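You operate a simulated robot arm through the tools that you are given. There is no shell and no other tool.

The job below is to be done with a simulated two-armed robot. You get a single attempt, and the scene is never put back.

JOB
Swap the spent white candle for the cream one and light the lantern.
Fine: spent candle on the slab table; the cream one lit in its socket, the wire lantern square over it. Set down upright: wire lantern, what you pick out.

Only the result counts: the job must be done as asked and must still hold three seconds after the hand-in. Knocking over, shifting, dropping, spilling or breaking anything else fails it.

ROBOT AND FRAMES
Two 7-joint arms with fingered hands on one trunk that stands fixed in place. Base frame: the origin is at the foot of the trunk, x ahead of it, y to its left, z up; the work surface is at about z = 0.46. Lengths are in m, angles in degrees, forces in N, time in s.
The left shoulder is at [0.04, 0.146, 0.854], the right one opposite. With the tool pointing down near the work surface each hand reaches from about 0.28 to 0.72 m from the base axis, measured 20 degrees to its own side. Payload 4 kg a hand.
The tool frame of a hand sits at the grasp point between the pads (the TCP): z along the fingers, y along the line on which they close. The tips reach 0.026 m beyond it. The gripper opens to 0.148 m; its body begins 0.073 m behind the TCP. The gripper is a hand of 3 fingers: y runs from the thumb to the fingers, the wrist lies at [0, 0, -0.224] in the tool frame, and closing takes about 1.5 s.
Orientation is that of the tool frame in the base frame, as a unit quaternion [x, y, z, w]. With the fingers straight down and closing along the base's y, the tool's x points along the base's -x, its y along +y and its z along -z.

CONTROLS
- The arms move only by the tool send_rows. It takes "left_series", "right_series" or both (then of equal length, played together; a hand with none holds still); each is a list of rows, each a list of 7 numbers: the shift along the base's x, y, z in m, then the turn, a rotation vector about the base's x, y, z in degrees, then the opening in per cent of the stroke, from 0 (shut) to 100 (fully open). In form: [[dx, dy, dz, ax, ay, az, gripper], ...]. A call has 1 to 20 rows; each row shifts and turns the commanded pose from where the row before left it. Rows are played at 5 a second. More than 0.05 m and 8.6 degrees between two rows, or a gripper value outside its range, and nothing of the call is played. Where a pose cannot be reached the arm comes as near as it can. A force on the tool above 90 N (or 10 N above the force at the start of the call, whichever is more), or a blocked arm, ends the call early, and 0.2 s more pass. The fingers move at their own pace (about 0.108 m/s each) and stop on an object; they squeeze with about 33 N. The grip force told is the motor's: it shows also when the fingers shut on nothing. Time passes only in rows, and 0.2 s behind the last, so rows that do not move let the fingers close. The reply holds the time, the measured pose of the TCP, the force on the tool along the base axes, the opening and the grip force, in the units named above and with some noise, with the torque about the TCP (base axes, N m) and any sound that the robot's microphone picked up.
- Cameras (640 x 400 px; columns grow to the right, rows downward): "scene" is now at [0.092, -0.052, 1.087]; the picture's right is [-0.58, -0.81, 0.00], its down [-0.44, 0.31, -0.84] and it looks along [0.68, -0.49, -0.54] (base axes); focal length 285 px, centre (320, 200). "left" rides on the left gripper at [-0.068, -0.039, -0.09] in its tool frame; the picture's right is [0.50, -0.87, 0.00], its down [0.66, 0.38, -0.65] and it looks along [0.57, 0.33, 0.76] (tool axes); focal length 222 px, centre (320, 200). "right" rides on the right gripper at [0.068, -0.039, -0.09] in its tool frame; the picture's right is [0.50, 0.87, 0.00], its down [-0.66, 0.38, -0.65] and it looks along [-0.57, 0.33, 0.76] (tool axes); focal length 222 px, centre (320, 200). There is no depth. A picture from a camera that has moved, and an enlarged one, comes with that camera's place and axes in the base frame and with its lens.
- get_image(camera): a new picture of that camera. It takes no simulated time.
- raise_lower(by): moves the trunk up (or, below 0, down) by that many m; the arms and the scene camera ride with it, the base frame stays. It gives what a move gives, with no picture.
- grasp_type(shape, hand): the hand has 3 fingers and takes this shape, open, in about a second: jaw (thumb against the fingers, like two jaws); tri (thumb and two fingers); tip (a fingertip pinch); poke (one finger out to press); point (the index stretched); flat (the hand flat); cup (the hand cupped); fist (a fist). The gripper value then closes the fingers along that shape, each until it touches; the sizes above hold for jaw. It gives what a move gives, with no picture.
- turn_head(pan, tilt): turns the head with the scene camera to pan (to the left, within 86 degrees either way) and tilt (down, from -29 to 69), counted from straight ahead of the robot. It gives what a move gives.
- zoom(camera, box): a new picture of the part [left, top, right, bottom] of that camera's present view, enlarged. It takes no simulated time.
- sign_off(): hands the job in; it is judged then, once.

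Nothing tells you positions but the pictures and the camera data. Unless the task says otherwise, let go and move clear before handing in.

The tools are called after ">>>" by a JSON object that holds its "op" and its "data". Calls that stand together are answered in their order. send_rows: Moves the arms, as the interface text tells. Its arguments: {"type":"object","properties":{"left_series":{"type":"array","items":{"type":"array","items":{"type":"number"}}},"right_series":{"type":"array","items":{"type":"array","items":{"type":"number"}}}},"required":[]} The other tools are called the same way: raise_lower (by) moves the trunk up or down; grasp_type (shape, hand) gives the hand a shape; turn_head (pan, tilt) turns the head that bears the scene camera; get_image (camera) takes a picture; zoom (camera, box) takes an enlarged picture of a part of a camera's view; sign_off () hands the job in.

At the start:

```text
t: 0.0
left_tcp_pos: [0.4465, -0.0698, 0.9087]
left_tcp_rot: [0.0, 1.0, 0.0, 0.0]
left_ft_force: [-1.2, 0.7, 0.1]
left_moment: [0.0, 0.01, -0.02]
left_finger_gap: 0.148
left_grip_force: 0.1
left_shape: jaw
right_tcp_pos: [0.4105, -0.4273, 0.9357]
right_tcp_rot: [0.001, 1.0, 0.002, 0.0]
right_ft_force: [-0.7, -0.1, 0.7]
right_moment: [-0.02, 0.03, -0.01]
right_finger_gap: 0.1481
right_grip_force: 0.1
right_shape: jaw
trunk travel left (down, up): [-0.025, 0.481]
head pan, tilt (commanded): [-35.7, 32.7]
```

scene: 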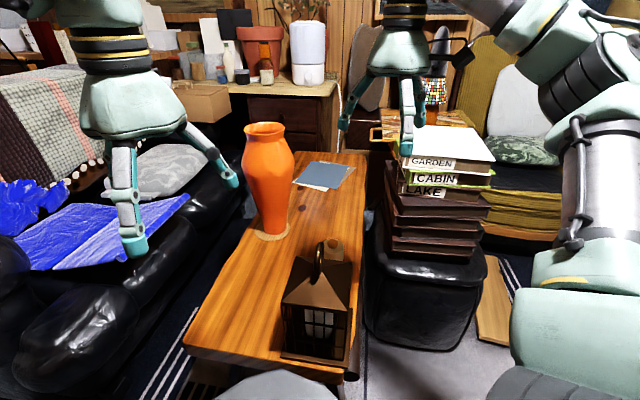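
right: 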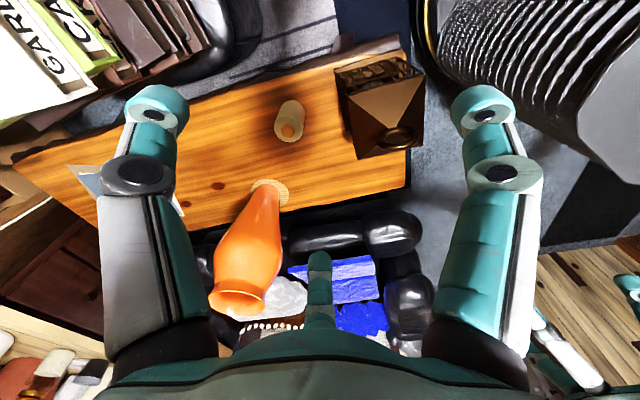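
left: 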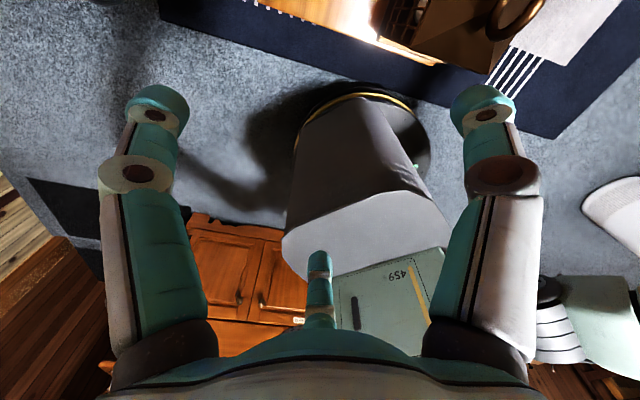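

I see a slab table with an orange vase, a dark wire lantern at the near end and a candle just behind it. I'll look closer before moving anything.

>>> {"op": "zoom", "data": {"camera": "scene", "box": [240, 220, 400, 380]}}

>>> {"op": "zoom", "data": {"camera": "right", "box": [200, 40, 460, 220]}}

>>> {"op": "zoom", "data": {"camera": "scene", "box": [180, 120, 400, 260]}}

```text
2.50 times, centred on (320, 300) of scene
camera zoom: at [0.092, -0.052, 1.087], right [-0.58, -0.81, 0.0], down [-0.44, 0.31, -0.84], along [0.68, -0.49, -0.54], focal length 711 px, centre (320, -50)
```

zoom: 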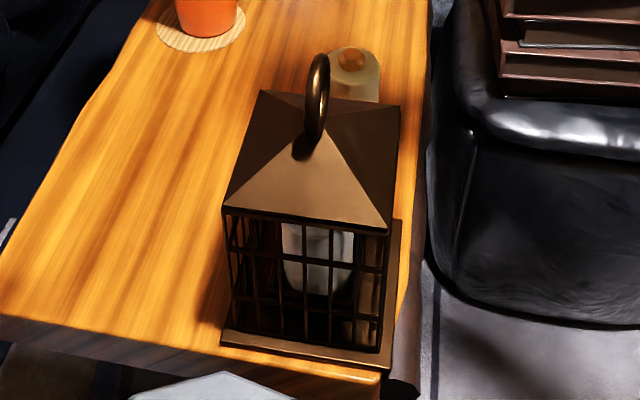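

```text
2.22 times, centred on (330, 130) of right
camera zoom: at [0.3427, -0.4655, 1.0275], right [-0.5, 0.87, 0.0], down [0.66, 0.38, 0.65], along [0.57, 0.33, -0.76], focal length 494 px, centre (298, 356)
```

zoom: 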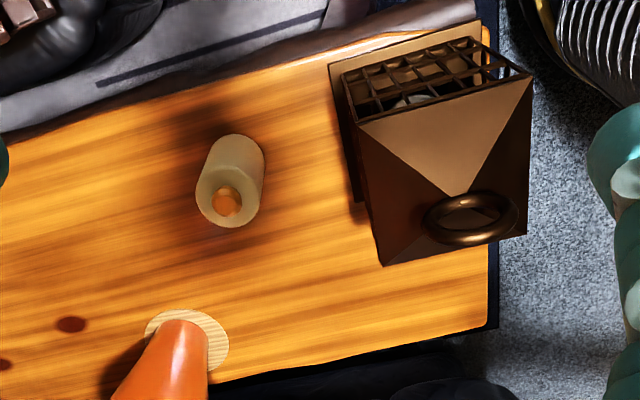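

```text
2.86 times, centred on (290, 190) of scene
camera zoom: at [0.092, -0.052, 1.087], right [-0.58, -0.81, 0.0], down [-0.44, 0.31, -0.84], along [0.68, -0.49, -0.54], focal length 813 px, centre (406, 229)
```

zoom: 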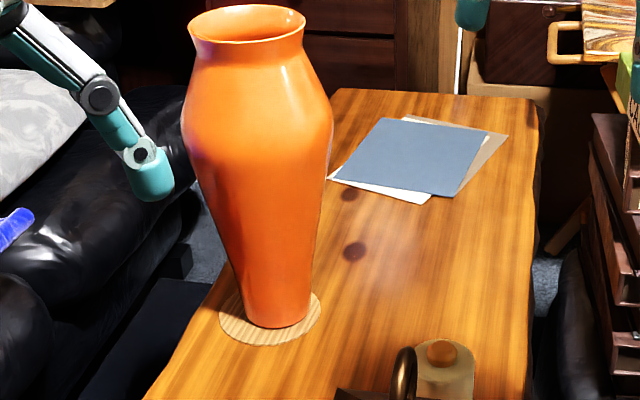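

The lantern stands at about (0.42, -0.28), turned 45°, with its ring at z≈0.70. The cream candle is at about (0.55, -0.425). I'll move the left hand out of the way and turn the right hand 45° to line up with the lantern.

>>> {"op": "send_rows", "data": {"left_series": [[0, 0.045, 0, 0, 0, 0, 100], [0, 0.045, 0, 0, 0, 0, 100], [0, 0.045, 0, 0, 0, 0, 100], [0, 0.045, 0, 0, 0, 0, 100], [0, 0.045, 0, 0, 0, 0, 100], [0, 0.045, 0, 0, 0, 0, 100], [0, 0.045, 0, 0, 0, 0, 100]], "right_series": [[0, 0, 0, 0, 0, -7.5, 100], [0, 0, 0, 0, 0, -7.5, 100], [0, 0, 0, 0, 0, -7.5, 100], [0, 0, 0, 0, 0, -7.5, 100], [0, 0, 0, 0, 0, -7.5, 100], [0, 0, 0, 0, 0, -7.5, 100], [0, 0, 0, 0, 0, 0, 100]]}}

```text
t: 1.6
left_tcp_pos: [0.448, 0.247, 0.9108]
left_tcp_rot: [0.0, 1.0, 0.0, 0.0]
left_ft_force: [0.2, -0.1, -0.3]
left_moment: [0.01, 0.05, -0.01]
left_finger_gap: 0.148
left_grip_force: 0.0
left_shape: jaw
right_tcp_pos: [0.4101, -0.4255, 0.9381]
right_tcp_rot: [0.383, 0.924, -0.001, 0.001]
right_ft_force: [-0.3, 0.9, 0.1]
right_moment: [-0.02, 0.02, 0.01]
right_finger_gap: 0.1477
right_grip_force: 0.0
right_shape: jaw
trunk travel left (down, up): [-0.025, 0.481]
head pan, tilt (commanded): [-35.7, 32.7]
```

>>> {"op": "get_image", "data": {"camera": "right"}}

>>> {"op": "get_image", "data": {"camera": "scene"}}

>>> {"op": "get_image", "data": {"camera": "left"}}

```text
taken
camera right: at [0.3348, -0.4052, 1.0284], right [0.26, 0.97, 0.0], down [0.73, -0.2, 0.65], along [0.63, -0.17, -0.76], focal length 222 px, centre (320, 200)
```

right: 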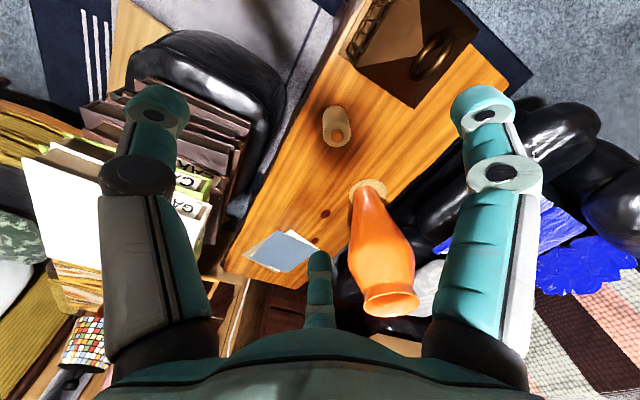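

```text
taken
camera scene: at [0.0916, -0.0508, 1.0871], right [-0.58, -0.81, 0.0], down [-0.44, 0.31, -0.84], along [0.68, -0.49, -0.54], focal length 285 px, centre (320, 200)
```

scene: 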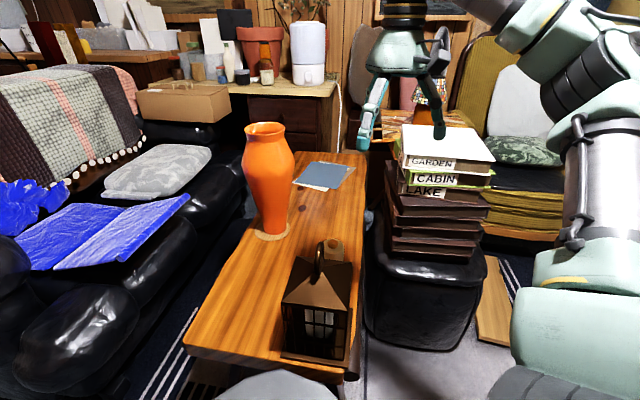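

```text
taken
camera left: at [0.5147, 0.2093, 0.9992], right [-0.5, -0.87, 0.0], down [-0.66, 0.38, 0.65], along [-0.57, 0.33, -0.76], focal length 222 px, centre (320, 200)
```

left: 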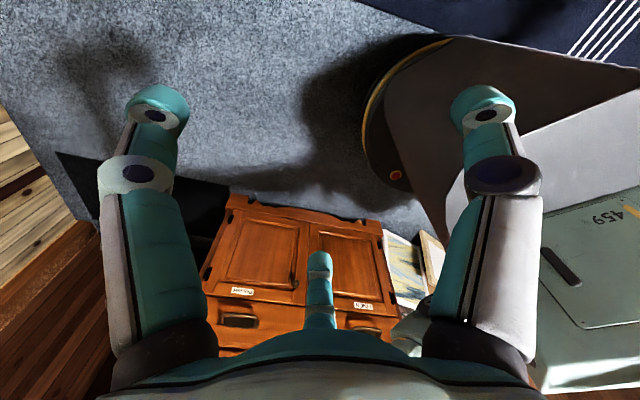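

The stack of books is well away to the right, so the path is clear. I'll bring the right hand over the cream candle at a safe height to look at it closely.

>>> {"op": "send_rows", "data": {"right_series": [[0.035, 0, -0.02, 0, 0, 0, 100], [0.035, 0, -0.03, 0, 0, 0, 100], [0.035, 0, -0.035, 0, 0, 0, 100], [0.035, 0, -0.035, 0, 0, 0, 100], [0, 0, -0.04, 0, 0, 0, 100], [0, 0, 0, 0, 0, 0, 100]]}}

>>> {"op": "get_image", "data": {"camera": "right"}}

>>> {"op": "zoom", "data": {"camera": "right", "box": [220, 20, 420, 145]}}

```text
t: 3.0
left_tcp_pos: [0.4483, 0.2467, 0.9106]
left_tcp_rot: [-0.001, 1.0, -0.001, 0.0]
left_ft_force: [-0.1, 0.5, -0.2]
left_moment: [-0.02, 0.01, 0.01]
left_finger_gap: 0.1479
left_grip_force: 0.1
left_shape: jaw
right_tcp_pos: [0.5492, -0.427, 0.7761]
right_tcp_rot: [0.383, 0.924, 0.001, 0.001]
right_ft_force: [-0.8, 0.3, -0.1]
right_moment: [0.02, 0.02, 0.03]
right_finger_gap: 0.1479
right_grip_force: 0.1
right_shape: jaw
trunk travel left (down, up): [-0.025, 0.481]
head pan, tilt (commanded): [-35.7, 32.7]
```

```text
taken
camera right: at [0.4725, -0.4075, 0.866], right [0.26, 0.97, 0.0], down [0.73, -0.2, 0.65], along [0.63, -0.17, -0.76], focal length 222 px, centre (320, 200)
```

right: 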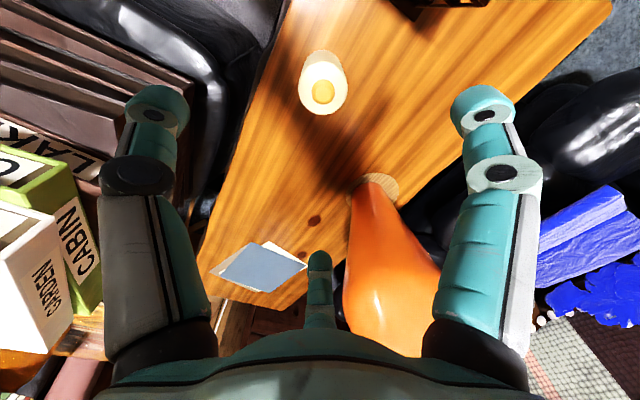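

```text
3.20 times, centred on (320, 82) of right
camera zoom: at [0.4725, -0.4075, 0.866], right [0.26, 0.97, 0.0], down [0.73, -0.2, 0.65], along [0.63, -0.17, -0.76], focal length 711 px, centre (320, 576)
```

zoom: 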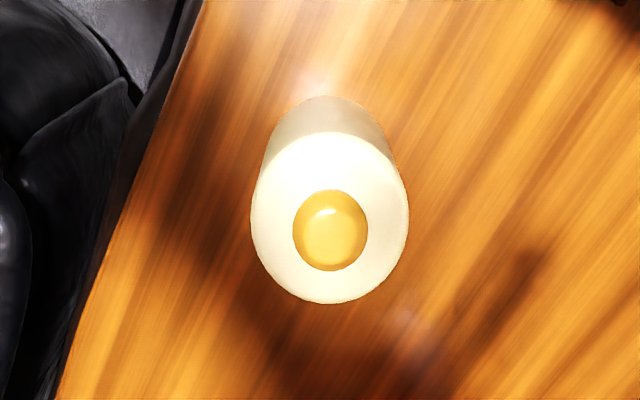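

>>> {"op": "zoom", "data": {"camera": "scene", "box": [260, 225, 380, 385]}}

>>> {"op": "zoom", "data": {"camera": "scene", "box": [270, 295, 370, 365]}}

```text
2.50 times, centred on (320, 305) of scene
camera zoom: at [0.092, -0.0514, 1.0871], right [-0.58, -0.81, 0.0], down [-0.44, 0.31, -0.84], along [0.68, -0.49, -0.54], focal length 711 px, centre (320, -62)
```

zoom: 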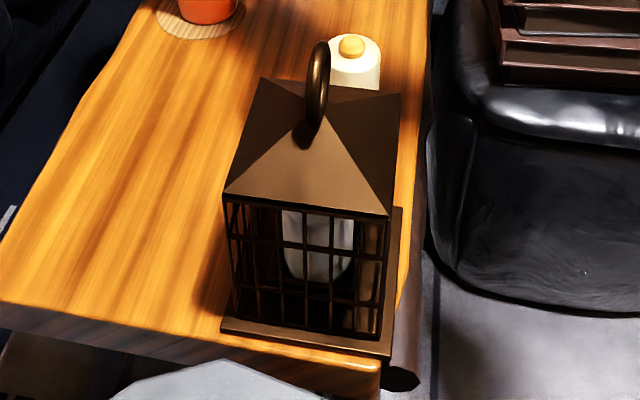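

```text
5.71 times, centred on (320, 330) of scene
camera zoom: at [0.092, -0.0514, 1.0871], right [-0.58, -0.81, 0.0], down [-0.44, 0.31, -0.84], along [0.68, -0.49, -0.54], focal length 1626 px, centre (320, -543)
```

zoom: 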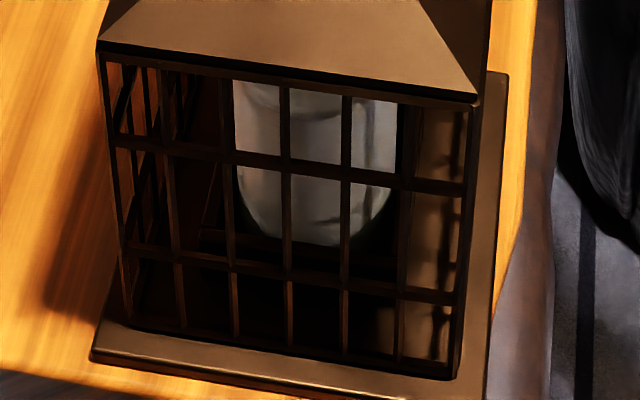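

>>> {"op": "get_image", "data": {"camera": "scene"}}

>>> {"op": "send_rows", "data": {"left_series": [[0, 0, 0, 0, 0, 0, 0], [0, 0, 0, 0, 0, 0, 0], [0, 0, 0, 0, 0, 0, 0], [0, 0, 0, 0, 0, 0, 0], [0, 0, 0, 0, 0, 0, 0], [0, 0, 0, 0, 0, 0, 0], [0, 0, 0, 0, 0, 0, 0]]}}

>>> {"op": "get_image", "data": {"camera": "left"}}

```text
taken
camera scene: at [0.092, -0.0514, 1.0871], right [-0.58, -0.81, 0.0], down [-0.44, 0.31, -0.84], along [0.68, -0.49, -0.54], focal length 285 px, centre (320, 200)
```

scene: 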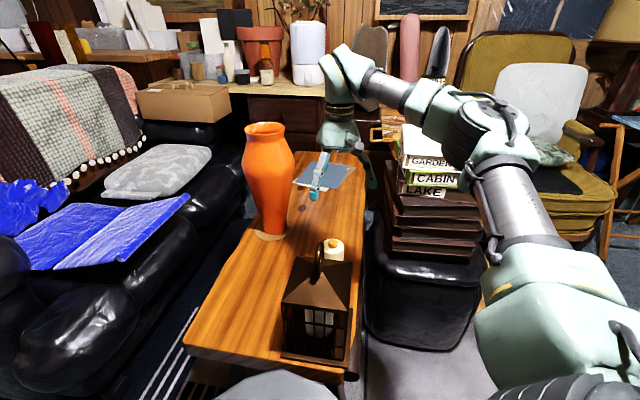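

```text
t: 4.6
left_tcp_pos: [0.4482, 0.2475, 0.9103]
left_tcp_rot: [0.0, 1.0, 0.0, 0.0]
left_ft_force: [0.3, -0.6, -0.4]
left_moment: [0.01, -0.03, 0.02]
left_finger_gap: 0.0001
left_grip_force: 32.8
left_shape: jaw
right_tcp_pos: [0.5483, -0.4291, 0.7755]
right_tcp_rot: [0.383, 0.924, 0.001, 0.0]
right_ft_force: [0.3, -0.8, -0.6]
right_moment: [-0.04, 0.02, -0.01]
right_finger_gap: 0.1479
right_grip_force: 0.0
right_shape: jaw
trunk travel left (down, up): [-0.025, 0.481]
head pan, tilt (commanded): [-35.7, 32.7]
```

```text
taken
camera left: at [0.5152, 0.2079, 0.9992], right [-0.5, -0.87, 0.0], down [-0.66, 0.38, 0.65], along [-0.57, 0.33, -0.76], focal length 222 px, centre (320, 200)
```

left: 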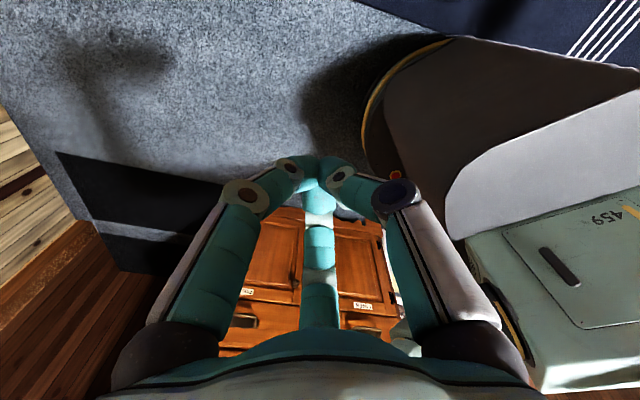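

The candle's top carries a round yellow-orange knob, which looks like a push button. Next I'll rise and move above the lantern ring to measure it from the wrist camera.

>>> {"op": "send_rows", "data": {"right_series": [[0, 0, 0.045, 0, 0, 0, 100], [0, 0, 0.045, 0, 0, 0, 100], [-0.03, 0.034, 0.02, 0, 0, 0, 100], [-0.033, 0.036, 0, 0, 0, 0, 100], [-0.033, 0.036, 0, 0, 0, 0, 100], [-0.034, 0.036, 0, 0, 0, 0, 100], [0, 0, 0, 0, 0, 0, 100]], "left_series": [[0, 0, 0, 0, 0, 0, 100], [0, 0, 0, 0, 0, 0, 100], [0, 0, 0, 0, 0, 0, 100], [0, 0, 0, 0, 0, 0, 100], [0, 0, 0, 0, 0, 0, 100], [0, 0, 0, 0, 0, 0, 100], [0, 0, 0, 0, 0, 0, 100]]}}

>>> {"op": "get_image", "data": {"camera": "right"}}

>>> {"op": "get_image", "data": {"camera": "scene"}}

>>> {"op": "zoom", "data": {"camera": "right", "box": [220, 0, 420, 125]}}

```text
t: 6.2
left_tcp_pos: [0.4471, 0.2452, 0.9104]
left_tcp_rot: [0.0, 1.0, 0.0, 0.0]
left_ft_force: [-0.2, -0.1, 1.0]
left_moment: [0.01, -0.01, -0.02]
left_finger_gap: 0.1479
left_grip_force: 0.1
left_shape: jaw
right_tcp_pos: [0.4205, -0.2839, 0.8851]
right_tcp_rot: [0.383, 0.924, 0.002, 0.0]
right_ft_force: [-0.6, 0.2, -0.2]
right_moment: [0.03, 0.01, 0.0]
right_finger_gap: 0.1477
right_grip_force: 0.0
right_shape: jaw
trunk travel left (down, up): [-0.025, 0.481]
head pan, tilt (commanded): [-35.7, 32.7]
```

```text
taken
camera right: at [0.3451, -0.2643, 0.9762], right [0.26, 0.97, 0.0], down [0.73, -0.2, 0.65], along [0.63, -0.17, -0.76], focal length 222 px, centre (320, 200)
```

right: 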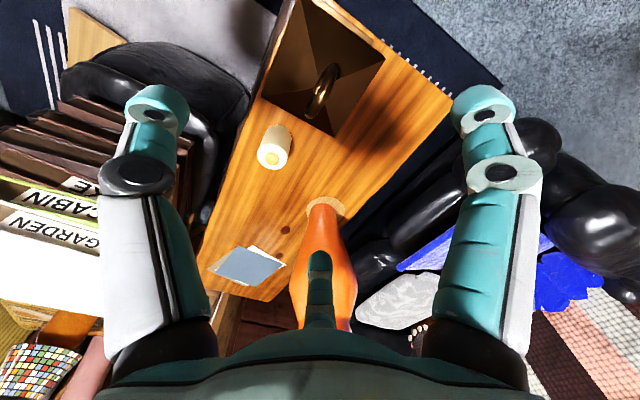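

```text
taken
camera scene: at [0.0921, -0.0522, 1.087], right [-0.58, -0.81, 0.0], down [-0.44, 0.31, -0.84], along [0.68, -0.49, -0.54], focal length 285 px, centre (320, 200)
```

scene: 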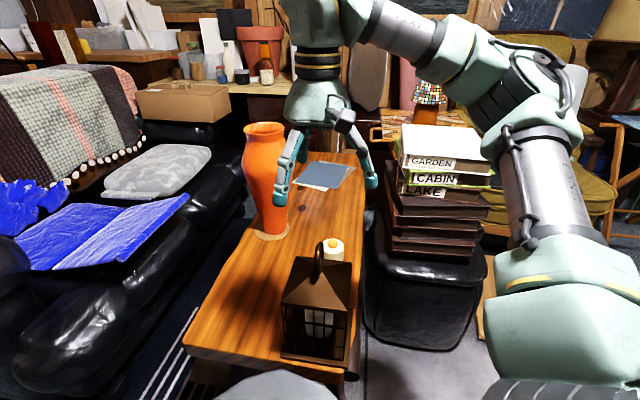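

```text
3.20 times, centred on (320, 62) of right
camera zoom: at [0.3451, -0.2643, 0.9762], right [0.26, 0.97, 0.0], down [0.73, -0.2, 0.65], along [0.63, -0.17, -0.76], focal length 711 px, centre (320, 640)
```

zoom: 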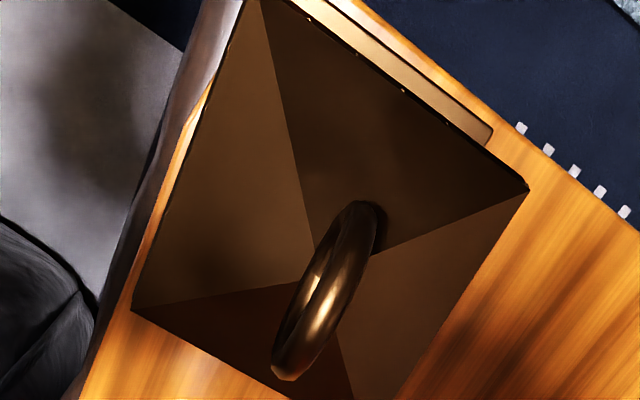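

The lantern is centred at about (0.416, -0.283), its ring lies in the (0.7, -0.7) direction, and the base plate below looks separate. I'll lower the half-closed hand so that it straddles the top of the ring.

>>> {"op": "send_rows", "data": {"right_series": [[-0.0047, 0.0021, -0.03, 0, 0, 0, 60], [0, 0, -0.04, 0, 0, 0, 50], [0, 0, -0.04, 0, 0, 0, 45], [0, 0, -0.03, 0, 0, 0, 45], [0, 0, 0, 0, 0, 0, 45]]}}

>>> {"op": "get_image", "data": {"camera": "right"}}

>>> {"op": "zoom", "data": {"camera": "scene", "box": [240, 140, 400, 300]}}

>>> {"op": "zoom", "data": {"camera": "right", "box": [220, 40, 420, 165]}}

```text
t: 7.4
left_tcp_pos: [0.4479, 0.2462, 0.9103]
left_tcp_rot: [-0.001, 1.0, -0.001, 0.0]
left_ft_force: [-0.2, -0.1, -0.6]
left_moment: [0.01, 0.02, -0.03]
left_finger_gap: 0.1477
left_grip_force: 0.0
left_shape: jaw
right_tcp_pos: [0.4128, -0.2803, 0.7456]
right_tcp_rot: [0.382, 0.924, 0.001, 0.001]
right_ft_force: [0.1, 1.0, 0.2]
right_moment: [0.03, -0.02, -0.01]
right_finger_gap: 0.0669
right_grip_force: 0.2
right_shape: jaw
trunk travel left (down, up): [-0.025, 0.481]
head pan, tilt (commanded): [-35.7, 32.7]
```

```text
taken
camera right: at [0.3371, -0.2603, 0.8359], right [0.26, 0.97, 0.0], down [0.73, -0.2, 0.65], along [0.63, -0.17, -0.76], focal length 222 px, centre (320, 200)
```

right: 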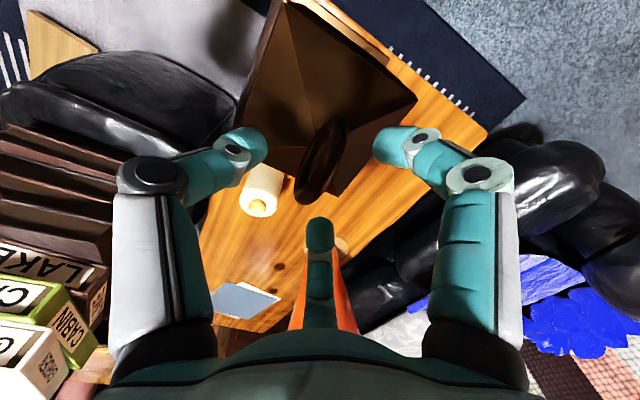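

```text
2.50 times, centred on (320, 220) of scene
camera zoom: at [0.0919, -0.0517, 1.0871], right [-0.58, -0.81, 0.0], down [-0.44, 0.31, -0.84], along [0.68, -0.49, -0.54], focal length 711 px, centre (320, 150)
```

zoom: 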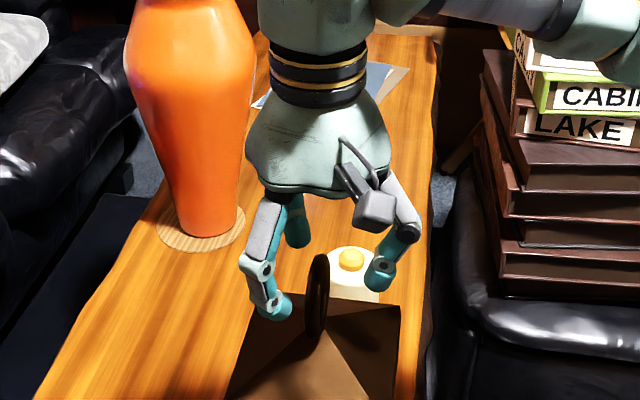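

```text
3.20 times, centred on (320, 102) of right
camera zoom: at [0.3371, -0.2603, 0.8359], right [0.26, 0.97, 0.0], down [0.73, -0.2, 0.65], along [0.63, -0.17, -0.76], focal length 711 px, centre (320, 512)
```

zoom: 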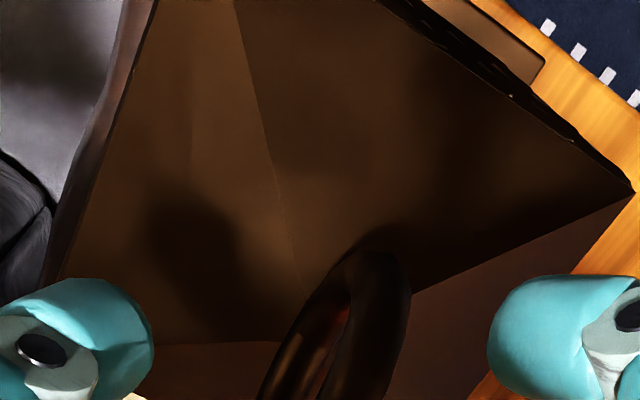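

The three fingers close radially rather than as two flat jaws. Before I grip the ring, I'll try the other shapes on the free left hand to see which pinches a thin ring best.

>>> {"op": "grasp_type", "data": {"shape": "tip", "hand": "left"}}

>>> {"op": "get_image", "data": {"camera": "left"}}

>>> {"op": "grasp_type", "data": {"shape": "tri", "hand": "left"}}

>>> {"op": "get_image", "data": {"camera": "left"}}

>>> {"op": "grasp_type", "data": {"shape": "poke", "hand": "left"}}

>>> {"op": "get_image", "data": {"camera": "left"}}

```text
t: 8.3
left_tcp_pos: [0.448, 0.2472, 0.9093]
left_tcp_rot: [-0.001, 1.0, 0.0, 0.0]
left_ft_force: [0.0, -1.0, -0.2]
left_moment: [0.05, 0.0, 0.02]
left_finger_gap: 0.1479
left_grip_force: 0.1
left_shape: tip
right_tcp_pos: [0.4136, -0.2805, 0.7457]
right_tcp_rot: [0.383, 0.924, 0.0, 0.0]
right_ft_force: [0.3, -0.8, 0.4]
right_moment: [0.0, 0.02, 0.03]
right_finger_gap: 0.067
right_grip_force: 0.1
right_shape: jaw
trunk travel left (down, up): [-0.025, 0.481]
head pan, tilt (commanded): [-35.7, 32.7]
```

```text
taken
camera left: at [0.5152, 0.2079, 0.9993], right [-0.5, -0.87, 0.0], down [-0.66, 0.38, 0.65], along [-0.57, 0.33, -0.76], focal length 222 px, centre (320, 200)
```

left: 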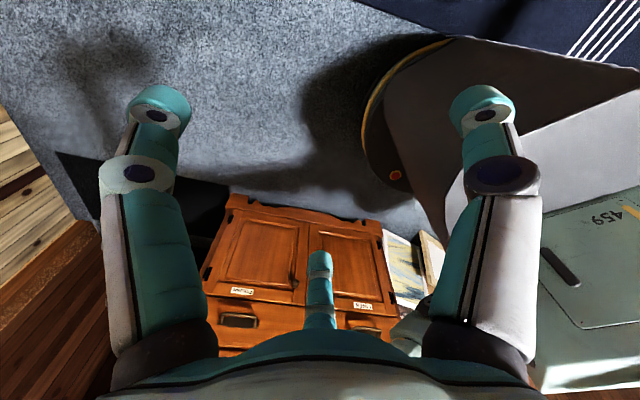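

```text
t: 9.2
left_tcp_pos: [0.4476, 0.2468, 0.9106]
left_tcp_rot: [-0.001, 1.0, -0.001, 0.0]
left_ft_force: [0.2, 0.5, -0.2]
left_moment: [0.01, 0.01, 0.01]
left_finger_gap: 0.1478
left_grip_force: 0.1
left_shape: tri
right_tcp_pos: [0.4145, -0.2803, 0.7453]
right_tcp_rot: [0.383, 0.924, 0.001, 0.001]
right_ft_force: [0.3, -0.5, 0.0]
right_moment: [-0.01, -0.01, -0.03]
right_finger_gap: 0.067
right_grip_force: 0.1
right_shape: jaw
trunk travel left (down, up): [-0.025, 0.481]
head pan, tilt (commanded): [-35.7, 32.7]
```

```text
taken
camera left: at [0.5152, 0.2079, 0.9993], right [-0.5, -0.87, 0.0], down [-0.66, 0.38, 0.65], along [-0.57, 0.33, -0.76], focal length 222 px, centre (320, 200)
```

left: 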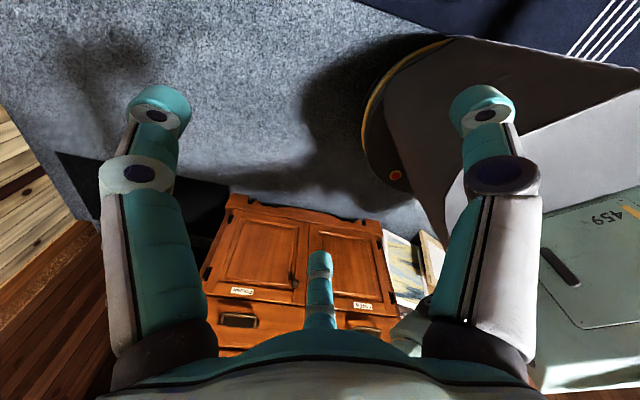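

```text
t: 10.1
left_tcp_pos: [0.4482, 0.2471, 0.9108]
left_tcp_rot: [-0.001, 1.0, 0.0, 0.0]
left_ft_force: [-0.1, 0.1, 0.4]
left_moment: [0.01, -0.01, 0.01]
left_finger_gap: 0.0
left_grip_force: 0.1
left_shape: poke
right_tcp_pos: [0.4143, -0.2803, 0.7452]
right_tcp_rot: [0.383, 0.924, 0.002, 0.0]
right_ft_force: [-0.3, -0.2, 0.2]
right_moment: [0.0, -0.01, 0.0]
right_finger_gap: 0.0672
right_grip_force: 0.1
right_shape: jaw
trunk travel left (down, up): [-0.025, 0.481]
head pan, tilt (commanded): [-35.7, 32.7]
```

```text
taken
camera left: at [0.5152, 0.2079, 0.9993], right [-0.5, -0.87, 0.0], down [-0.66, 0.38, 0.65], along [-0.57, 0.33, -0.76], focal length 222 px, centre (320, 200)
```

left: 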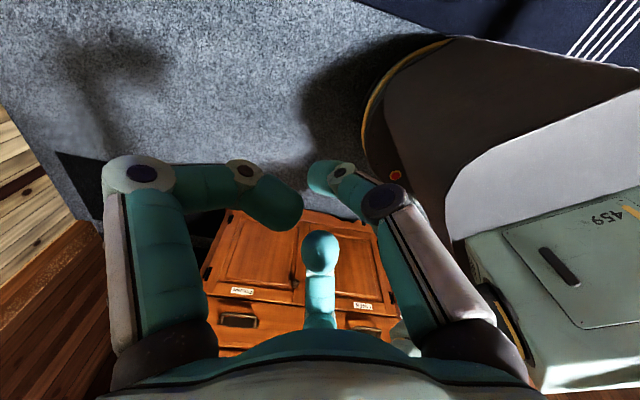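

The shapes look the same when open, so jaw will do. I'll lower onto the ring's upper arc and close.

>>> {"op": "send_rows", "data": {"right_series": [[0.002, -0.0025, -0.012, 0, 0, 0, 45], [0, 0, -0.012, 0, 0, 0, 45], [0, 0, 0, 0, 0, 0, 30], [0, 0, 0, 0, 0, 0, 20], [0, 0, 0, 0, 0, 0, 10], [0, 0, 0, 0, 0, 0, 0], [0, 0, 0, 0, 0, 0, 0], [0, 0, 0, 0, 0, 0, 0], [0, 0, 0, 0, 0, 0, 0]]}}

>>> {"op": "get_image", "data": {"camera": "right"}}

>>> {"op": "zoom", "data": {"camera": "scene", "box": [240, 200, 400, 380]}}

>>> {"op": "zoom", "data": {"camera": "right", "box": [220, 90, 420, 215]}}

```text
t: 12.1
left_tcp_pos: [0.4492, 0.247, 0.9109]
left_tcp_rot: [-0.001, 1.0, 0.0, -0.001]
left_ft_force: [0.2, 0.0, -1.0]
left_moment: [0.0, 0.03, -0.02]
left_finger_gap: 0.0
left_grip_force: 0.0
left_shape: poke
right_tcp_pos: [0.4177, -0.2837, 0.7215]
right_tcp_rot: [0.383, 0.924, 0.0, 0.0]
right_ft_force: [0.1, 0.9, -1.2]
right_moment: [0.04, 0.0, -0.01]
right_finger_gap: 0.0002
right_grip_force: 33.4
right_shape: jaw
trunk travel left (down, up): [-0.025, 0.481]
head pan, tilt (commanded): [-35.7, 32.7]
```

```text
taken
camera right: at [0.3412, -0.2638, 0.8128], right [0.26, 0.97, 0.0], down [0.73, -0.2, 0.65], along [0.63, -0.17, -0.76], focal length 222 px, centre (320, 200)
```

right: 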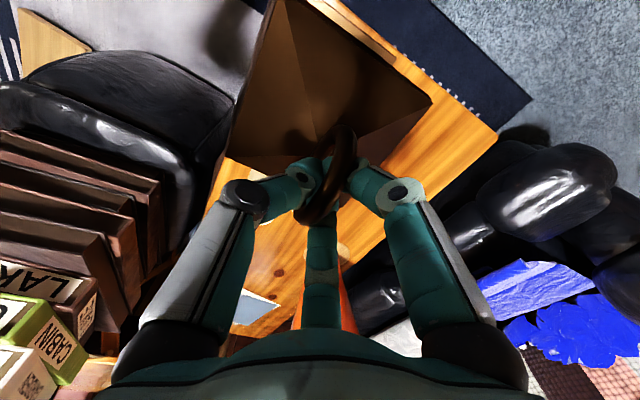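

```text
2.22 times, centred on (320, 290) of scene
camera zoom: at [0.0921, -0.0518, 1.087], right [-0.58, -0.81, 0.0], down [-0.44, 0.31, -0.84], along [0.68, -0.49, -0.54], focal length 632 px, centre (320, 0)
```

zoom: 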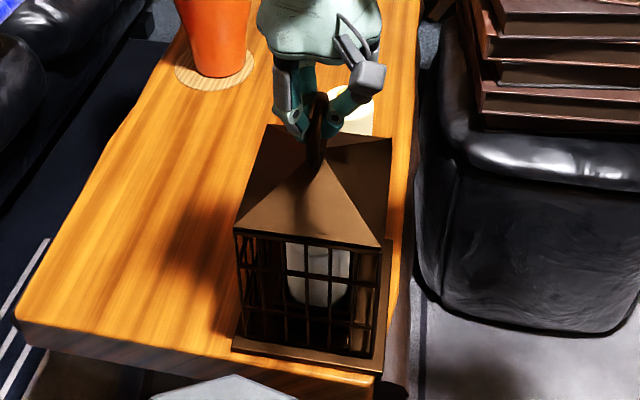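

```text
3.20 times, centred on (320, 152) of right
camera zoom: at [0.3412, -0.2638, 0.8128], right [0.26, 0.97, 0.0], down [0.73, -0.2, 0.65], along [0.63, -0.17, -0.76], focal length 711 px, centre (320, 352)
```

zoom: 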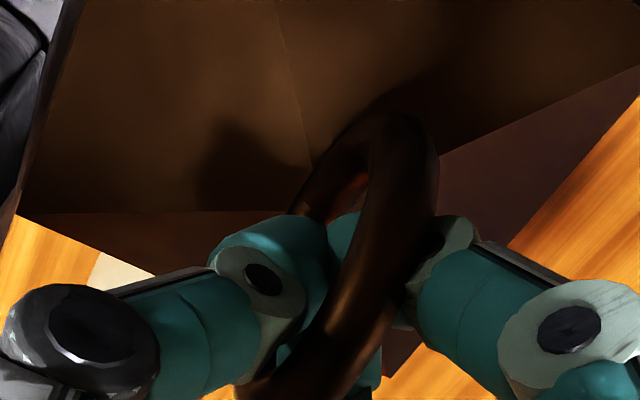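

The fingers met inside the ring's hole with nothing pinched, because the arc sits a little higher. I'll open, rise about 9 mm and close on the arc itself.

>>> {"op": "send_rows", "data": {"right_series": [[0, 0, 0, 0, 0, 0, 40], [0, 0, 0, 0, 0, 0, 40], [0, 0, 0, 0, 0, 0, 40], [0, 0, 0, 0, 0, 0, 40], [-0.001, 0.001, 0.009, 0, 0, 0, 40], [0, 0, 0, 0, 0, 0, 25], [0, 0, 0, 0, 0, 0, 10], [0, 0, 0, 0, 0, 0, 0], [0, 0, 0, 0, 0, 0, 0], [0, 0, 0, 0, 0, 0, 0], [0, 0, 0, 0, 0, 0, 0]]}}

>>> {"op": "zoom", "data": {"camera": "right", "box": [220, 90, 420, 215]}}

>>> {"op": "zoom", "data": {"camera": "scene", "box": [240, 200, 400, 380]}}

```text
t: 14.5
left_tcp_pos: [0.4484, 0.2466, 0.9089]
left_tcp_rot: [-0.001, 1.0, 0.001, 0.0]
left_ft_force: [0.5, -0.5, -0.8]
left_moment: [-0.01, 0.04, 0.01]
left_finger_gap: 0.0
left_grip_force: 0.2
left_shape: poke
right_tcp_pos: [0.4165, -0.2824, 0.7316]
right_tcp_rot: [0.383, 0.924, -0.001, 0.0]
right_ft_force: [-0.5, 1.4, -3.8]
right_moment: [-0.03, -0.01, -0.01]
right_finger_gap: 0.0021
right_grip_force: 32.8
right_shape: jaw
trunk travel left (down, up): [-0.025, 0.481]
head pan, tilt (commanded): [-35.7, 32.7]
```

```text
3.20 times, centred on (320, 152) of right
camera zoom: at [0.3401, -0.262, 0.822], right [0.26, 0.97, 0.0], down [0.73, -0.2, 0.65], along [0.63, -0.17, -0.76], focal length 711 px, centre (320, 352)
```

zoom: 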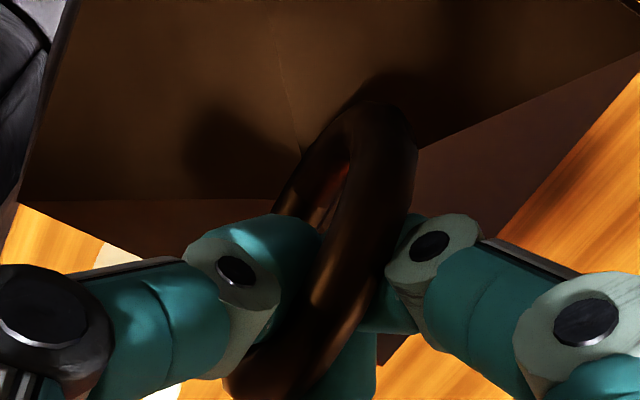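

```text
2.22 times, centred on (320, 290) of scene
camera zoom: at [0.0923, -0.052, 1.087], right [-0.58, -0.81, 0.0], down [-0.44, 0.31, -0.84], along [0.68, -0.49, -0.54], focal length 632 px, centre (320, 0)
```

zoom: 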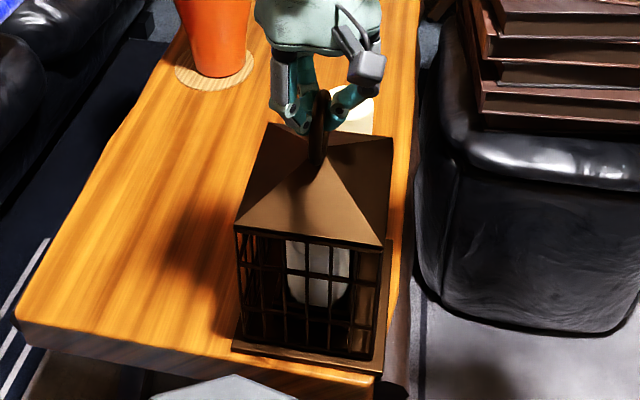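

>>> {"op": "send_rows", "data": {"right_series": [[0, 0, 0, 0, 0, 0, 40], [0, 0, 0, 0, 0, 0, 40], [0, 0, 0, 0, 0, 0, 40], [0, 0, 0.007, 0, 0, 0, 40], [0, 0, 0, 0, 0, 0, 25], [0, 0, 0, 0, 0, 0, 10], [0, 0, 0, 0, 0, 0, 0], [0, 0, 0, 0, 0, 0, 0], [0, 0, 0, 0, 0, 0, 0], [0, 0, 0, 0, 0, 0, 0]]}}

>>> {"op": "zoom", "data": {"camera": "right", "box": [220, 90, 420, 215]}}

>>> {"op": "zoom", "data": {"camera": "scene", "box": [240, 200, 400, 380]}}

```text
t: 16.7
left_tcp_pos: [0.4486, 0.2456, 0.9096]
left_tcp_rot: [-0.002, 1.0, 0.0, 0.0]
left_ft_force: [-0.2, 0.5, 0.9]
left_moment: [-0.01, -0.01, 0.03]
left_finger_gap: 0.0
left_grip_force: 0.0
left_shape: poke
right_tcp_pos: [0.4161, -0.2829, 0.7381]
right_tcp_rot: [0.383, 0.924, 0.0, -0.001]
right_ft_force: [0.0, 0.3, -3.9]
right_moment: [-0.02, 0.01, 0.01]
right_finger_gap: 0.0101
right_grip_force: 33.1
right_shape: jaw
trunk travel left (down, up): [-0.025, 0.481]
head pan, tilt (commanded): [-35.7, 32.7]
```

```text
3.20 times, centred on (320, 152) of right
camera zoom: at [0.3405, -0.2629, 0.8295], right [0.26, 0.97, 0.0], down [0.73, -0.2, 0.65], along [0.63, -0.17, -0.76], focal length 711 px, centre (320, 352)
```

zoom: 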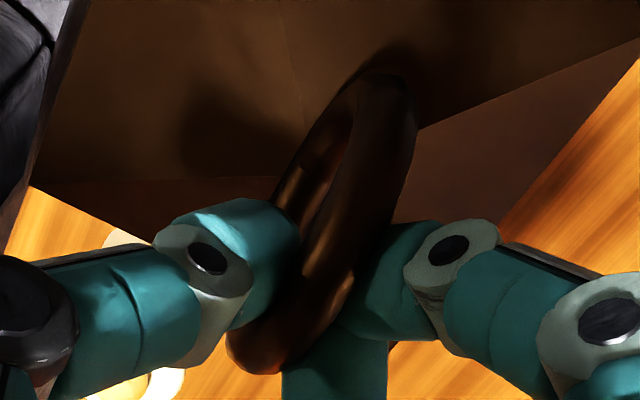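

```text
2.22 times, centred on (320, 290) of scene
camera zoom: at [0.0923, -0.052, 1.087], right [-0.58, -0.81, 0.0], down [-0.44, 0.31, -0.84], along [0.68, -0.49, -0.54], focal length 632 px, centre (320, 0)
```

zoom: 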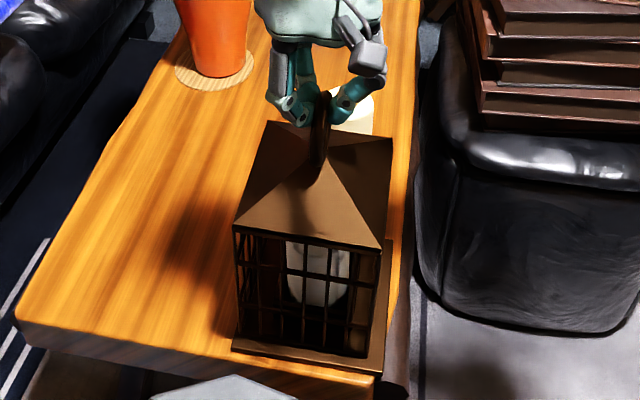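

The grip now holds at a 10 mm gap and carries about 4 N, so the ring is pinched. I'll lift slowly and check that the base plate and candle stay behind.

>>> {"op": "send_rows", "data": {"right_series": [[0, 0, 0.01, 0, 0, 0, 0], [0, 0, 0.01, 0, 0, 0, 0], [0, 0, 0.01, 0, 0, 0, 0], [0, 0, 0, 0, 0, 0, 0]]}}

>>> {"op": "zoom", "data": {"camera": "scene", "box": [240, 200, 400, 380]}}

>>> {"op": "zoom", "data": {"camera": "right", "box": [220, 90, 420, 215]}}

```text
t: 17.7
left_tcp_pos: [0.4498, 0.247, 0.9093]
left_tcp_rot: [0.0, 1.0, 0.0, 0.0]
left_ft_force: [0.7, 0.1, -0.4]
left_moment: [-0.01, 0.01, -0.01]
left_finger_gap: 0.0001
left_grip_force: 0.1
left_shape: poke
right_tcp_pos: [0.4162, -0.2832, 0.7683]
right_tcp_rot: [0.383, 0.924, 0.0, 0.0]
right_ft_force: [0.6, 0.2, -2.6]
right_moment: [0.0, -0.01, 0.01]
right_finger_gap: 0.0101
right_grip_force: 32.9
right_shape: jaw
trunk travel left (down, up): [-0.025, 0.481]
head pan, tilt (commanded): [-35.7, 32.7]
```

```text
2.22 times, centred on (320, 290) of scene
camera zoom: at [0.0923, -0.0521, 1.087], right [-0.58, -0.81, 0.0], down [-0.44, 0.31, -0.84], along [0.68, -0.49, -0.54], focal length 632 px, centre (320, 0)
```

zoom: 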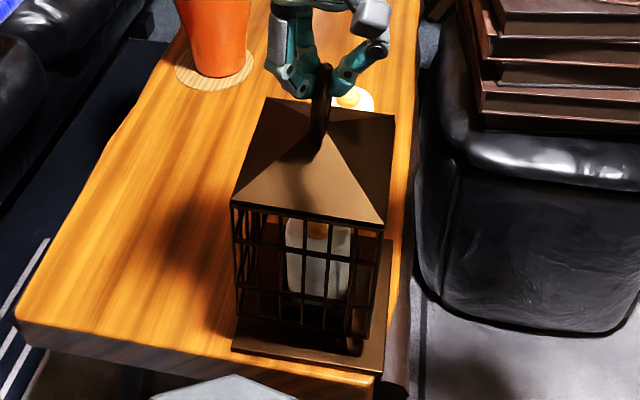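

```text
3.20 times, centred on (320, 152) of right
camera zoom: at [0.3402, -0.2634, 0.8598], right [0.26, 0.97, 0.0], down [0.73, -0.2, 0.65], along [0.63, -0.17, -0.76], focal length 711 px, centre (320, 352)
```

zoom: 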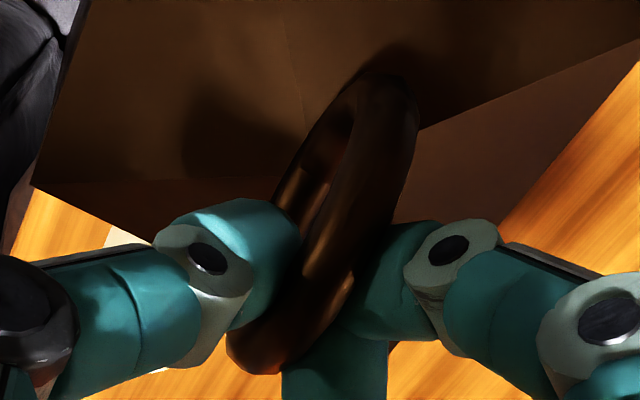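

Only the cage comes up; the base plate and the spent candle stay put. I'll lift clear and carry the cage to the free part of the table at about (0.566, -0.163).

>>> {"op": "send_rows", "data": {"right_series": [[0, 0, 0.02, 0, 0, 0, 0], [0, 0, 0.03, 0, 0, 0, 0], [0, 0, 0.03, 0, 0, 0, 0], [0, 0, 0.03, 0, 0, 0, 0], [0, 0, 0.02, 0, 0, 0, 0], [0.015, 0.012, 0, 0, 0, 0, 0], [0.025, 0.02, 0, 0, 0, 0, 0], [0.025, 0.02, 0, 0, 0, 0, 0], [0.025, 0.02, 0, 0, 0, 0, 0], [0.025, 0.02, 0, 0, 0, 0, 0], [0.02, 0.016, 0, 0, 0, 0, 0], [0.015, 0.012, 0, 0, 0, 0, 0], [0, 0, 0, 0, 0, 0, 0]]}}

>>> {"op": "get_image", "data": {"camera": "scene"}}

>>> {"op": "get_image", "data": {"camera": "right"}}

```text
t: 20.5
left_tcp_pos: [0.4488, 0.2456, 0.9101]
left_tcp_rot: [-0.001, 1.0, 0.0, -0.001]
left_ft_force: [0.4, -1.0, 0.0]
left_moment: [-0.01, -0.05, -0.03]
left_finger_gap: 0.0
left_grip_force: 0.0
left_shape: poke
right_tcp_pos: [0.5686, -0.1661, 0.8965]
right_tcp_rot: [0.383, 0.924, 0.0, 0.0]
right_ft_force: [-0.5, -0.2, -2.9]
right_moment: [-0.04, 0.05, 0.01]
right_finger_gap: 0.01
right_grip_force: 33.1
right_shape: jaw
trunk travel left (down, up): [-0.025, 0.481]
head pan, tilt (commanded): [-35.7, 32.7]
```

```text
taken
camera scene: at [0.0922, -0.0522, 1.087], right [-0.58, -0.81, 0.0], down [-0.44, 0.31, -0.84], along [0.68, -0.49, -0.54], focal length 285 px, centre (320, 200)
```

scene: 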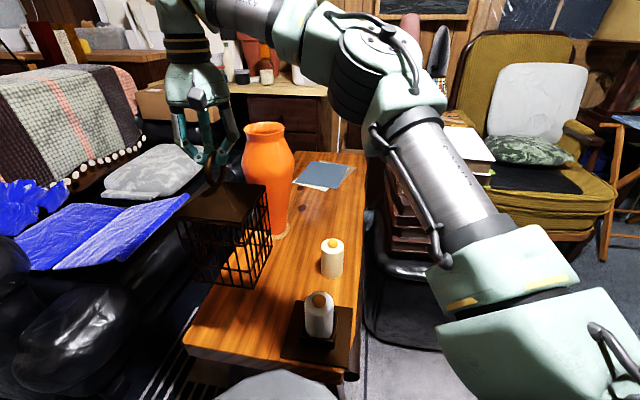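

```text
taken
camera right: at [0.4929, -0.1453, 0.9883], right [0.26, 0.97, 0.0], down [0.73, -0.2, 0.65], along [0.63, -0.17, -0.76], focal length 222 px, centre (320, 200)
```

right: 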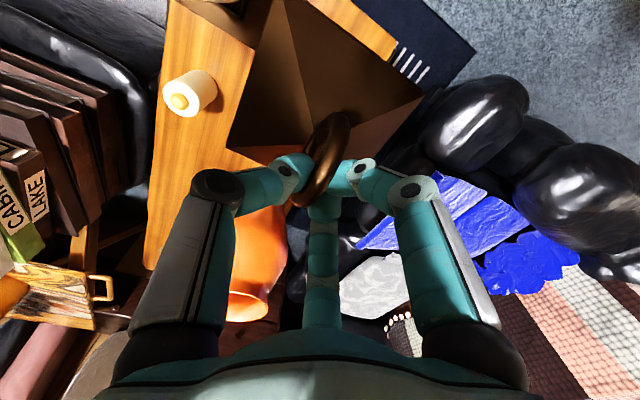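

>>> {"op": "zoom", "data": {"camera": "scene", "box": [260, 220, 380, 380]}}

>>> {"op": "zoom", "data": {"camera": "scene", "box": [270, 280, 370, 370]}}

>>> {"op": "zoom", "data": {"camera": "scene", "box": [160, 150, 320, 310]}}

```text
2.50 times, centred on (320, 300) of scene
camera zoom: at [0.0922, -0.0522, 1.087], right [-0.58, -0.81, 0.0], down [-0.44, 0.31, -0.84], along [0.68, -0.49, -0.54], focal length 711 px, centre (320, -50)
```

zoom: 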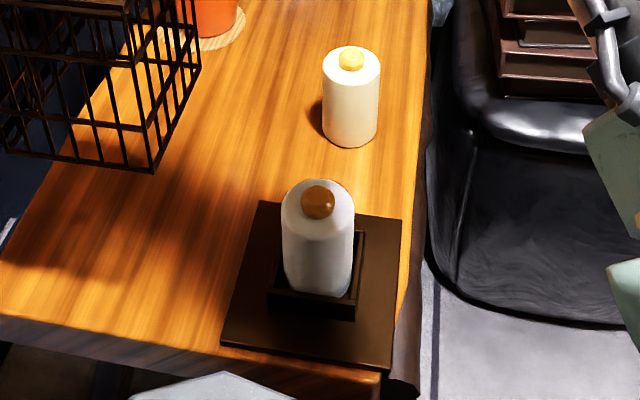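

```text
4.44 times, centred on (320, 325) of scene
camera zoom: at [0.0922, -0.0522, 1.087], right [-0.58, -0.81, 0.0], down [-0.44, 0.31, -0.84], along [0.68, -0.49, -0.54], focal length 1265 px, centre (320, -356)
```

zoom: 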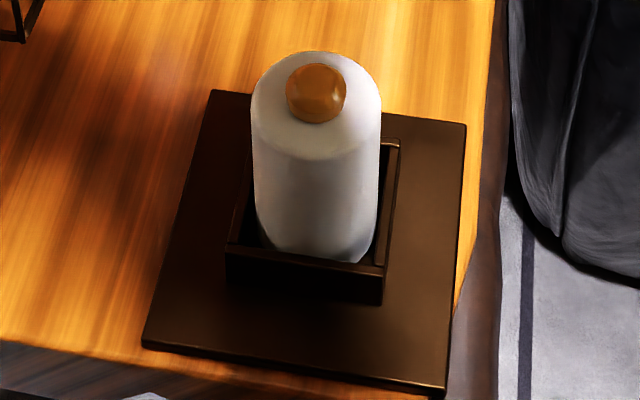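

```text
2.50 times, centred on (240, 230) of scene
camera zoom: at [0.0922, -0.0522, 1.087], right [-0.58, -0.81, 0.0], down [-0.44, 0.31, -0.84], along [0.68, -0.49, -0.54], focal length 711 px, centre (520, 125)
```

zoom: 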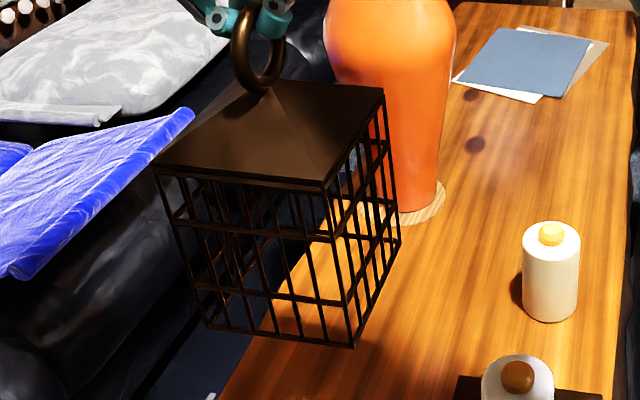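

The base plate has a shallow square socket holding the spent white candle, and the space below the cage is clear. I'll lower the cage toward the table here, slowly near contact.

>>> {"op": "send_rows", "data": {"right_series": [[0, 0, -0.03, 0, 0, 0, 0], [0, 0, -0.04, 0, 0, 0, 0], [0, 0, -0.04, 0, 0, 0, 0], [0, 0, -0.025, 0, 0, 0, 0], [0, 0, -0.015, 0, 0, 0, 0], [0, 0, 0, 0, 0, 0, 0]]}}

>>> {"op": "zoom", "data": {"camera": "scene", "box": [160, 200, 340, 380]}}

```text
t: 21.9
left_tcp_pos: [0.4493, 0.2461, 0.9108]
left_tcp_rot: [-0.001, 1.0, 0.001, -0.001]
left_ft_force: [-0.1, 1.8, -0.6]
left_moment: [0.02, 0.0, 0.0]
left_finger_gap: 0.0001
left_grip_force: 0.1
left_shape: poke
right_tcp_pos: [0.5671, -0.1641, 0.7472]
right_tcp_rot: [0.383, 0.924, 0.0, 0.0]
right_ft_force: [0.4, 0.0, -3.4]
right_moment: [-0.01, 0.02, 0.0]
right_finger_gap: 0.0098
right_grip_force: 33.4
right_shape: jaw
trunk travel left (down, up): [-0.025, 0.481]
head pan, tilt (commanded): [-35.7, 32.7]
```

```text
2.22 times, centred on (250, 290) of scene
camera zoom: at [0.0923, -0.0519, 1.087], right [-0.58, -0.81, 0.0], down [-0.44, 0.31, -0.84], along [0.68, -0.49, -0.54], focal length 632 px, centre (476, 0)
```

zoom: 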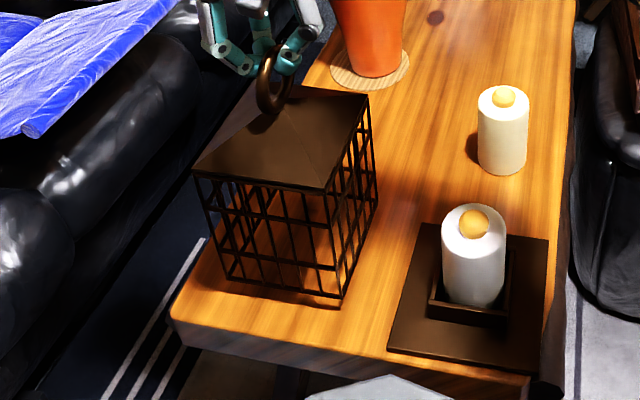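

>>> {"op": "send_rows", "data": {"right_series": [[0, 0, -0.006, 0, 0, 0, 0], [0, 0, -0.006, 0, 0, 0, 0], [0, 0, -0.004, 0, 0, 0, 0], [0, 0, 0, 0, 0, 0, 0]]}}

>>> {"op": "send_rows", "data": {"right_series": [[0, 0, -0.003, 0, 0, 0, 0], [0, 0, 0, 0, 0, 0, 0]]}}

>>> {"op": "send_rows", "data": {"right_series": [[0, 0, -0.003, 0, 0, 0, 0], [0, 0, 0, 0, 0, 0, 0]]}}

```text
t: 22.9
left_tcp_pos: [0.4485, 0.2467, 0.9103]
left_tcp_rot: [-0.001, 1.0, 0.0, -0.001]
left_ft_force: [-0.5, 0.1, -0.2]
left_moment: [-0.01, -0.01, -0.01]
left_finger_gap: 0.0
left_grip_force: 0.0
left_shape: poke
right_tcp_pos: [0.5691, -0.1636, 0.733]
right_tcp_rot: [0.383, 0.924, 0.0, 0.0]
right_ft_force: [0.4, 0.2, -3.1]
right_moment: [0.02, -0.02, 0.0]
right_finger_gap: 0.0096
right_grip_force: 32.9
right_shape: jaw
trunk travel left (down, up): [-0.025, 0.481]
head pan, tilt (commanded): [-35.7, 32.7]
```

```text
t: 23.5
left_tcp_pos: [0.4487, 0.2462, 0.9094]
left_tcp_rot: [-0.001, 1.0, 0.0, 0.001]
left_ft_force: [0.0, 0.7, -0.4]
left_moment: [-0.01, 0.0, 0.0]
left_finger_gap: 0.0002
left_grip_force: 0.0
left_shape: poke
right_tcp_pos: [0.5673, -0.1633, 0.7293]
right_tcp_rot: [0.383, 0.924, -0.001, 0.0]
right_ft_force: [0.8, 0.2, -4.3]
right_moment: [-0.01, -0.01, 0.0]
right_finger_gap: 0.0099
right_grip_force: 33.2
right_shape: jaw
trunk travel left (down, up): [-0.025, 0.481]
head pan, tilt (commanded): [-35.7, 32.7]
```

```text
t: 24.1
left_tcp_pos: [0.4487, 0.2465, 0.9092]
left_tcp_rot: [0.0, 1.0, 0.0, 0.0]
left_ft_force: [-0.7, -0.7, 0.4]
left_moment: [0.02, 0.0, -0.02]
left_finger_gap: 0.0
left_grip_force: 0.0
left_shape: poke
right_tcp_pos: [0.5669, -0.1626, 0.7268]
right_tcp_rot: [0.383, 0.924, 0.001, 0.0]
right_ft_force: [0.9, -0.8, 0.4]
right_moment: [-0.02, 0.0, 0.01]
right_finger_gap: 0.0098
right_grip_force: 32.7
right_shape: jaw
trunk travel left (down, up): [-0.025, 0.481]
head pan, tilt (commanded): [-35.7, 32.7]
```

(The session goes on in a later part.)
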